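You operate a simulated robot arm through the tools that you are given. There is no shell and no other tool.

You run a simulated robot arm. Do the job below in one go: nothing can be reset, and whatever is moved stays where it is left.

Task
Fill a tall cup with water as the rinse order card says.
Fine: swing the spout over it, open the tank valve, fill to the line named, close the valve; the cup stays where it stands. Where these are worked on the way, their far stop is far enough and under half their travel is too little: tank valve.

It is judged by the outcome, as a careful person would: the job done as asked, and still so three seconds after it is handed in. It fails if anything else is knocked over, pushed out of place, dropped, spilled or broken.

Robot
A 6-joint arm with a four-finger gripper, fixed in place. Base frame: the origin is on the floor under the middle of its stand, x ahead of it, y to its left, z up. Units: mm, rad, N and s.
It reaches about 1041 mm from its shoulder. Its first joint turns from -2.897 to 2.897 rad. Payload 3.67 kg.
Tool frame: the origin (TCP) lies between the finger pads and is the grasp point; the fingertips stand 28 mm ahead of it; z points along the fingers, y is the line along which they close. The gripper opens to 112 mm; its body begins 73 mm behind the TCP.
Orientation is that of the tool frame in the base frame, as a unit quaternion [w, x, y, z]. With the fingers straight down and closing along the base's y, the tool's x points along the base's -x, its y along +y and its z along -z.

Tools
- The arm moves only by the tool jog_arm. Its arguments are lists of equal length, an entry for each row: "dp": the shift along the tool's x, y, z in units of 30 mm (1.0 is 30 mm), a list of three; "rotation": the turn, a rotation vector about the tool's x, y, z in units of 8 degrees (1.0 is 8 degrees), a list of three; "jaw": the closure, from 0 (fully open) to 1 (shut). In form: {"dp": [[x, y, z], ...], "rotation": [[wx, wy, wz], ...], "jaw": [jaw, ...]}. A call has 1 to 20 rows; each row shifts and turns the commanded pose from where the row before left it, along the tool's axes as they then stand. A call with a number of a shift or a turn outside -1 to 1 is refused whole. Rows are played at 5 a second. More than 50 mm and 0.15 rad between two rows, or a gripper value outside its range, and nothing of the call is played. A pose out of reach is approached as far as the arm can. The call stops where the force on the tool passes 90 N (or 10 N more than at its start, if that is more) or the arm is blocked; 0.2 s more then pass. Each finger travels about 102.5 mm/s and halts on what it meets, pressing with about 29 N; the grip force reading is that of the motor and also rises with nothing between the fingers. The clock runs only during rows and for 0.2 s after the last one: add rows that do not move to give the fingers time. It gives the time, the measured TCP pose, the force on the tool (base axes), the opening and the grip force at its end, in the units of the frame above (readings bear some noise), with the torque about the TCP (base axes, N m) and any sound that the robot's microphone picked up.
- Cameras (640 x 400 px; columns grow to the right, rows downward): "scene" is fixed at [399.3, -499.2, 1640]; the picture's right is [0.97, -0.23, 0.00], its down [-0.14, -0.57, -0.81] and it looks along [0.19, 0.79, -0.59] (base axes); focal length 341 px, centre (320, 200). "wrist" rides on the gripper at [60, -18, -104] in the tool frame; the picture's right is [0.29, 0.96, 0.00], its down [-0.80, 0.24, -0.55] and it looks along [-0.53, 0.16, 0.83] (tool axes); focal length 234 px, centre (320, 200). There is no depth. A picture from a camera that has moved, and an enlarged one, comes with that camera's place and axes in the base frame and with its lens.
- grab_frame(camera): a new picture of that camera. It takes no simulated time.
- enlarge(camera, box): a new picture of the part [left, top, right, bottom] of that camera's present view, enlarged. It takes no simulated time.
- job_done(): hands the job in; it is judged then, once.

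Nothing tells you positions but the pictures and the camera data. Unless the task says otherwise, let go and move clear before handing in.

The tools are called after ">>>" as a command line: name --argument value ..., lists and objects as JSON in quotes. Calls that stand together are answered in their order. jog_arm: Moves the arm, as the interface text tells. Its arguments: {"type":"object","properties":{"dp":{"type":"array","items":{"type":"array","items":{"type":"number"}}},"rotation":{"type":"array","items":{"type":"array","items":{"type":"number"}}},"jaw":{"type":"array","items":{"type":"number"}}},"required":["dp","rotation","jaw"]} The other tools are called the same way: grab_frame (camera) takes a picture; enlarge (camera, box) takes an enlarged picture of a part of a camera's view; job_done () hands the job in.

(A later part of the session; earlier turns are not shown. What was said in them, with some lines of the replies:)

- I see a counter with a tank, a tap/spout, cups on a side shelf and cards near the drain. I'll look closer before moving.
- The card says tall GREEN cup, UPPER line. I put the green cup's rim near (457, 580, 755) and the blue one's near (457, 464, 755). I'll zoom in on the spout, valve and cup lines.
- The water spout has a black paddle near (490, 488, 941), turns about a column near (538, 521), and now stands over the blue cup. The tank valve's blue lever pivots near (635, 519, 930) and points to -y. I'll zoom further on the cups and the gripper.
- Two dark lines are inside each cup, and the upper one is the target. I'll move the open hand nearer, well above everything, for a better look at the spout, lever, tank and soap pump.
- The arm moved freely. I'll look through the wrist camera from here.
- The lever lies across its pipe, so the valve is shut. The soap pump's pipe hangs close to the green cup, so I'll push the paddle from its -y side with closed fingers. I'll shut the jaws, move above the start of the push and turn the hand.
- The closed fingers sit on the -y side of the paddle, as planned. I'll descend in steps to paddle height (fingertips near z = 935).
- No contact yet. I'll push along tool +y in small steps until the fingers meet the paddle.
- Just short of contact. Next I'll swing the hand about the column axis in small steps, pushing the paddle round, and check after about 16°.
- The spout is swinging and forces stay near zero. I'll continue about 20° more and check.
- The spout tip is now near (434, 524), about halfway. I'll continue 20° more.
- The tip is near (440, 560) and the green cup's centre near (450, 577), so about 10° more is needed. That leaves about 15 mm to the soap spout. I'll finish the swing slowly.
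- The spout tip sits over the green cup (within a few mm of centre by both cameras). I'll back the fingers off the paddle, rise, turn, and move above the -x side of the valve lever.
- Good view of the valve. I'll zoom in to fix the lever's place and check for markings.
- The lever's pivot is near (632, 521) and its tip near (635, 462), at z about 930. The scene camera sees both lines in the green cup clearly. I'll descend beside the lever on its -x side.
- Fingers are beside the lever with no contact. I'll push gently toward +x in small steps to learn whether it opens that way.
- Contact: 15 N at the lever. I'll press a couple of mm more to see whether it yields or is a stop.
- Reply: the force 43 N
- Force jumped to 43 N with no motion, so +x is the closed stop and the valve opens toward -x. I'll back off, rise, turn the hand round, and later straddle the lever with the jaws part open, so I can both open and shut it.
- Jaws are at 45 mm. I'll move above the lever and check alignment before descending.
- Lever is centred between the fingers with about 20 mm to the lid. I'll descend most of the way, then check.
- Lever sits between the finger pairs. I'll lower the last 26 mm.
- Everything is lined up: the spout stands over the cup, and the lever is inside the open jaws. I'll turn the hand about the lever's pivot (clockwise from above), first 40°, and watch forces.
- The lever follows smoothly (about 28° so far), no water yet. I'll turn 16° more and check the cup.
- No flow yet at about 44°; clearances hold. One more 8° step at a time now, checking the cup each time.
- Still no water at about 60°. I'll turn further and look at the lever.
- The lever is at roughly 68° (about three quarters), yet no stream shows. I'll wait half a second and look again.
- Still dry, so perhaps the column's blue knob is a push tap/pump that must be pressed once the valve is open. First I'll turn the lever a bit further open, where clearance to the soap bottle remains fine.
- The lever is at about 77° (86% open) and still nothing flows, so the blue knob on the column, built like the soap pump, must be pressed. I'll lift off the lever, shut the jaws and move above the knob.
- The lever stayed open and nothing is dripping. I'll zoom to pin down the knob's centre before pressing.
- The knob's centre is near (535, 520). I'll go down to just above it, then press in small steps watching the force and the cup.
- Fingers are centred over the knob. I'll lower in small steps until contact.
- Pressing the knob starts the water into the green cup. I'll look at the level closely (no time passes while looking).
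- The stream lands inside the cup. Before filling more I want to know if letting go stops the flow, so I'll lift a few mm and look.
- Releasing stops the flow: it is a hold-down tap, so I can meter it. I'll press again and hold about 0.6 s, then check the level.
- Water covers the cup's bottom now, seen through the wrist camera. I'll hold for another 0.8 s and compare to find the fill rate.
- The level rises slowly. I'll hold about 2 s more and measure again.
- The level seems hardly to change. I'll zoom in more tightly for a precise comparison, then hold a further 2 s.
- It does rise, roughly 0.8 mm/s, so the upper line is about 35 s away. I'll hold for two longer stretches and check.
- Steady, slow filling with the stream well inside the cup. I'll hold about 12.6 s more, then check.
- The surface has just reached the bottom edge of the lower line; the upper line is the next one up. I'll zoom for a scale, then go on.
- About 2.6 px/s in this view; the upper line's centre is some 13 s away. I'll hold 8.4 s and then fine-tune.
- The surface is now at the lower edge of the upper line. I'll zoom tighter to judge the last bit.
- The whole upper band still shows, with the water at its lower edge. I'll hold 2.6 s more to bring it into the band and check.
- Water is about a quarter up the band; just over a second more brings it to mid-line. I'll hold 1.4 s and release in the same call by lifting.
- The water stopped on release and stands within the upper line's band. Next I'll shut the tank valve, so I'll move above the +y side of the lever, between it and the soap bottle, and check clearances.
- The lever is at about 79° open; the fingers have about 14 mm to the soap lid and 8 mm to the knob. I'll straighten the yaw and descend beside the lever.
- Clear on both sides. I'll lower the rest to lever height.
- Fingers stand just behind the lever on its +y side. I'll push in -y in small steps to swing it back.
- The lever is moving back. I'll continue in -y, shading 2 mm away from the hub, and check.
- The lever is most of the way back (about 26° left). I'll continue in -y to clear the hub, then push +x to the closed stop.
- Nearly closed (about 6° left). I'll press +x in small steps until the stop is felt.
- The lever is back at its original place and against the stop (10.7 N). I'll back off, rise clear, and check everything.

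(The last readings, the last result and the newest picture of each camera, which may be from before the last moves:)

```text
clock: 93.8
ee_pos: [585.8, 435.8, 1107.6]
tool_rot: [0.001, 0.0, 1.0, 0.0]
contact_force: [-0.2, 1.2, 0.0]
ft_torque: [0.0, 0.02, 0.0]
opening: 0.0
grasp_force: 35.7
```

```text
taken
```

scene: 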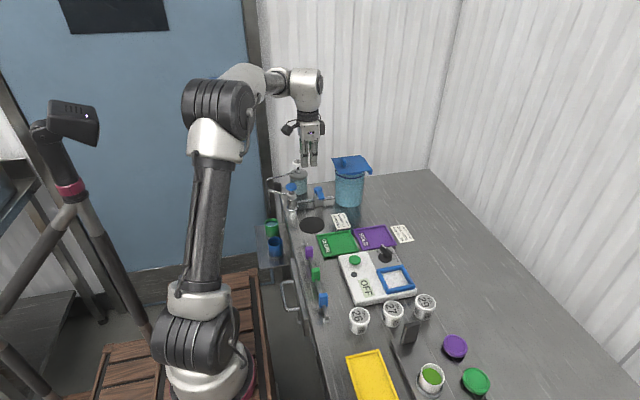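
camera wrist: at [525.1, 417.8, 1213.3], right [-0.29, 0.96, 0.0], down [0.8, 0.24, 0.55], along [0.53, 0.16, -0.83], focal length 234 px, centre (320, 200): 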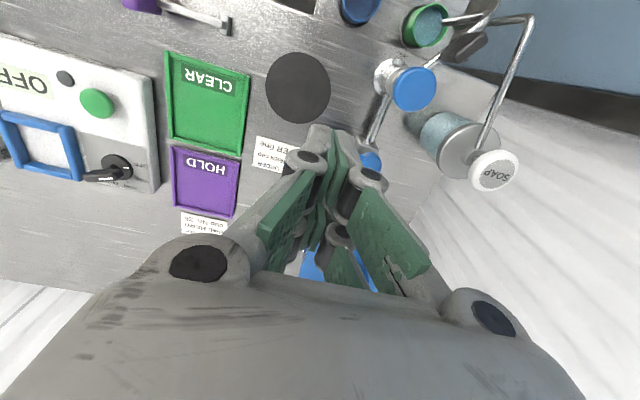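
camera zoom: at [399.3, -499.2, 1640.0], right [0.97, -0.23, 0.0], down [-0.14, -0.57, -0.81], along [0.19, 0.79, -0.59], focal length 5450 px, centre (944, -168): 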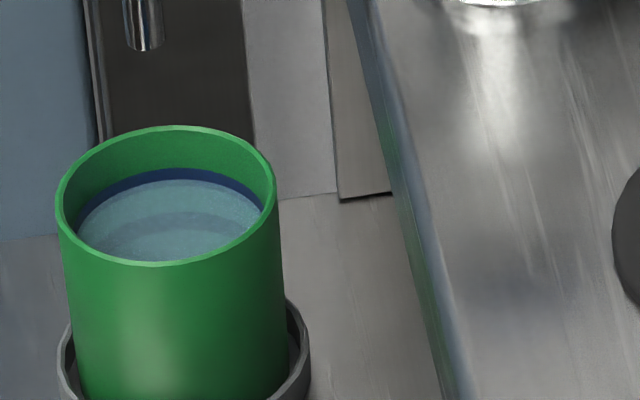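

Water stays in the upper band, the flow is off and nothing else has moved. I'll compare the lever with its starting picture once more.

>>> enlarge --camera "scene" --box '[255, 155, 335, 205]'

>>> enlarge --camera "wrist" --box '[390, 0, 450, 50]'

```text
8.00 times, centred on (295, 180) of scene
camera zoom: at [399.3, -499.2, 1640.0], right [0.97, -0.23, 0.0], down [-0.14, -0.57, -0.81], along [0.19, 0.79, -0.59], focal length 2725 px, centre (520, 360)
```

zoom: 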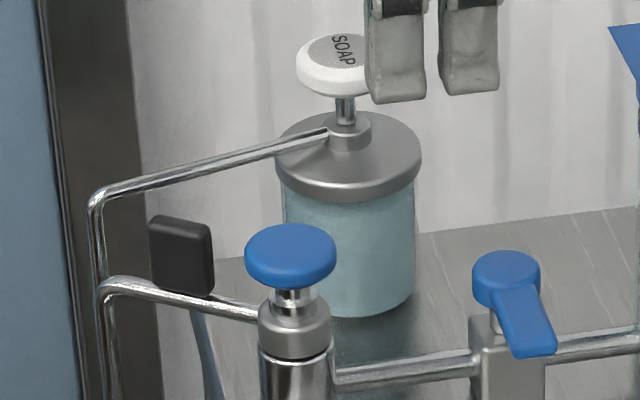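

```text
8.00 times, centred on (420, 25) of wrist
camera zoom: at [525.1, 417.8, 1213.3], right [-0.29, 0.96, 0.0], down [0.8, 0.24, 0.55], along [0.53, 0.16, -0.83], focal length 1873 px, centre (-480, 1600)
```

zoom: 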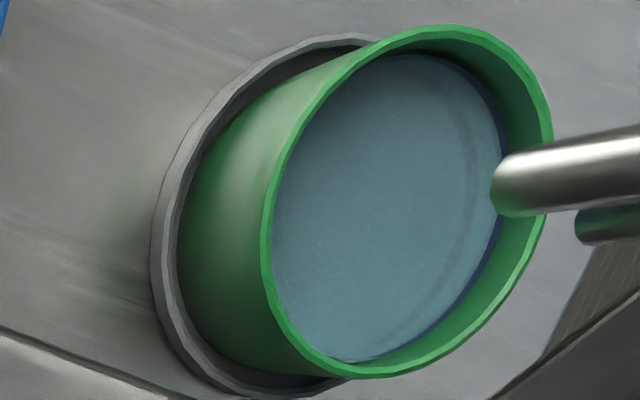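

The lever matches its starting (closed) picture. The green cup stands in place with water in the upper line's band, the spout is over it without dripping, and the arm is clear. I'm handing in.

>>> job_done

```text
The job is handed in.
```

The tall green cup is filled to the upper line as the rinse order card says, and the job is handed in.

- **Fill level:** the water surface stands inside the upper line's band, about 1 mm below its middle by my reading of the pictures.
- **Spout:** I swung it from the blue cup to over the green cup. It stands about over the centre, without dripping.
- **Valve:** opening the tank valve gave no water until I also held down the blue knob on the spout column. The flow stopped when I let go. The valve lever is back against its closed stop and matches its picture from the start.
- **Everything else:** the cup stayed where it stood, and in the final pictures nothing else looked moved or spilled. The arm was clear before I handed in.
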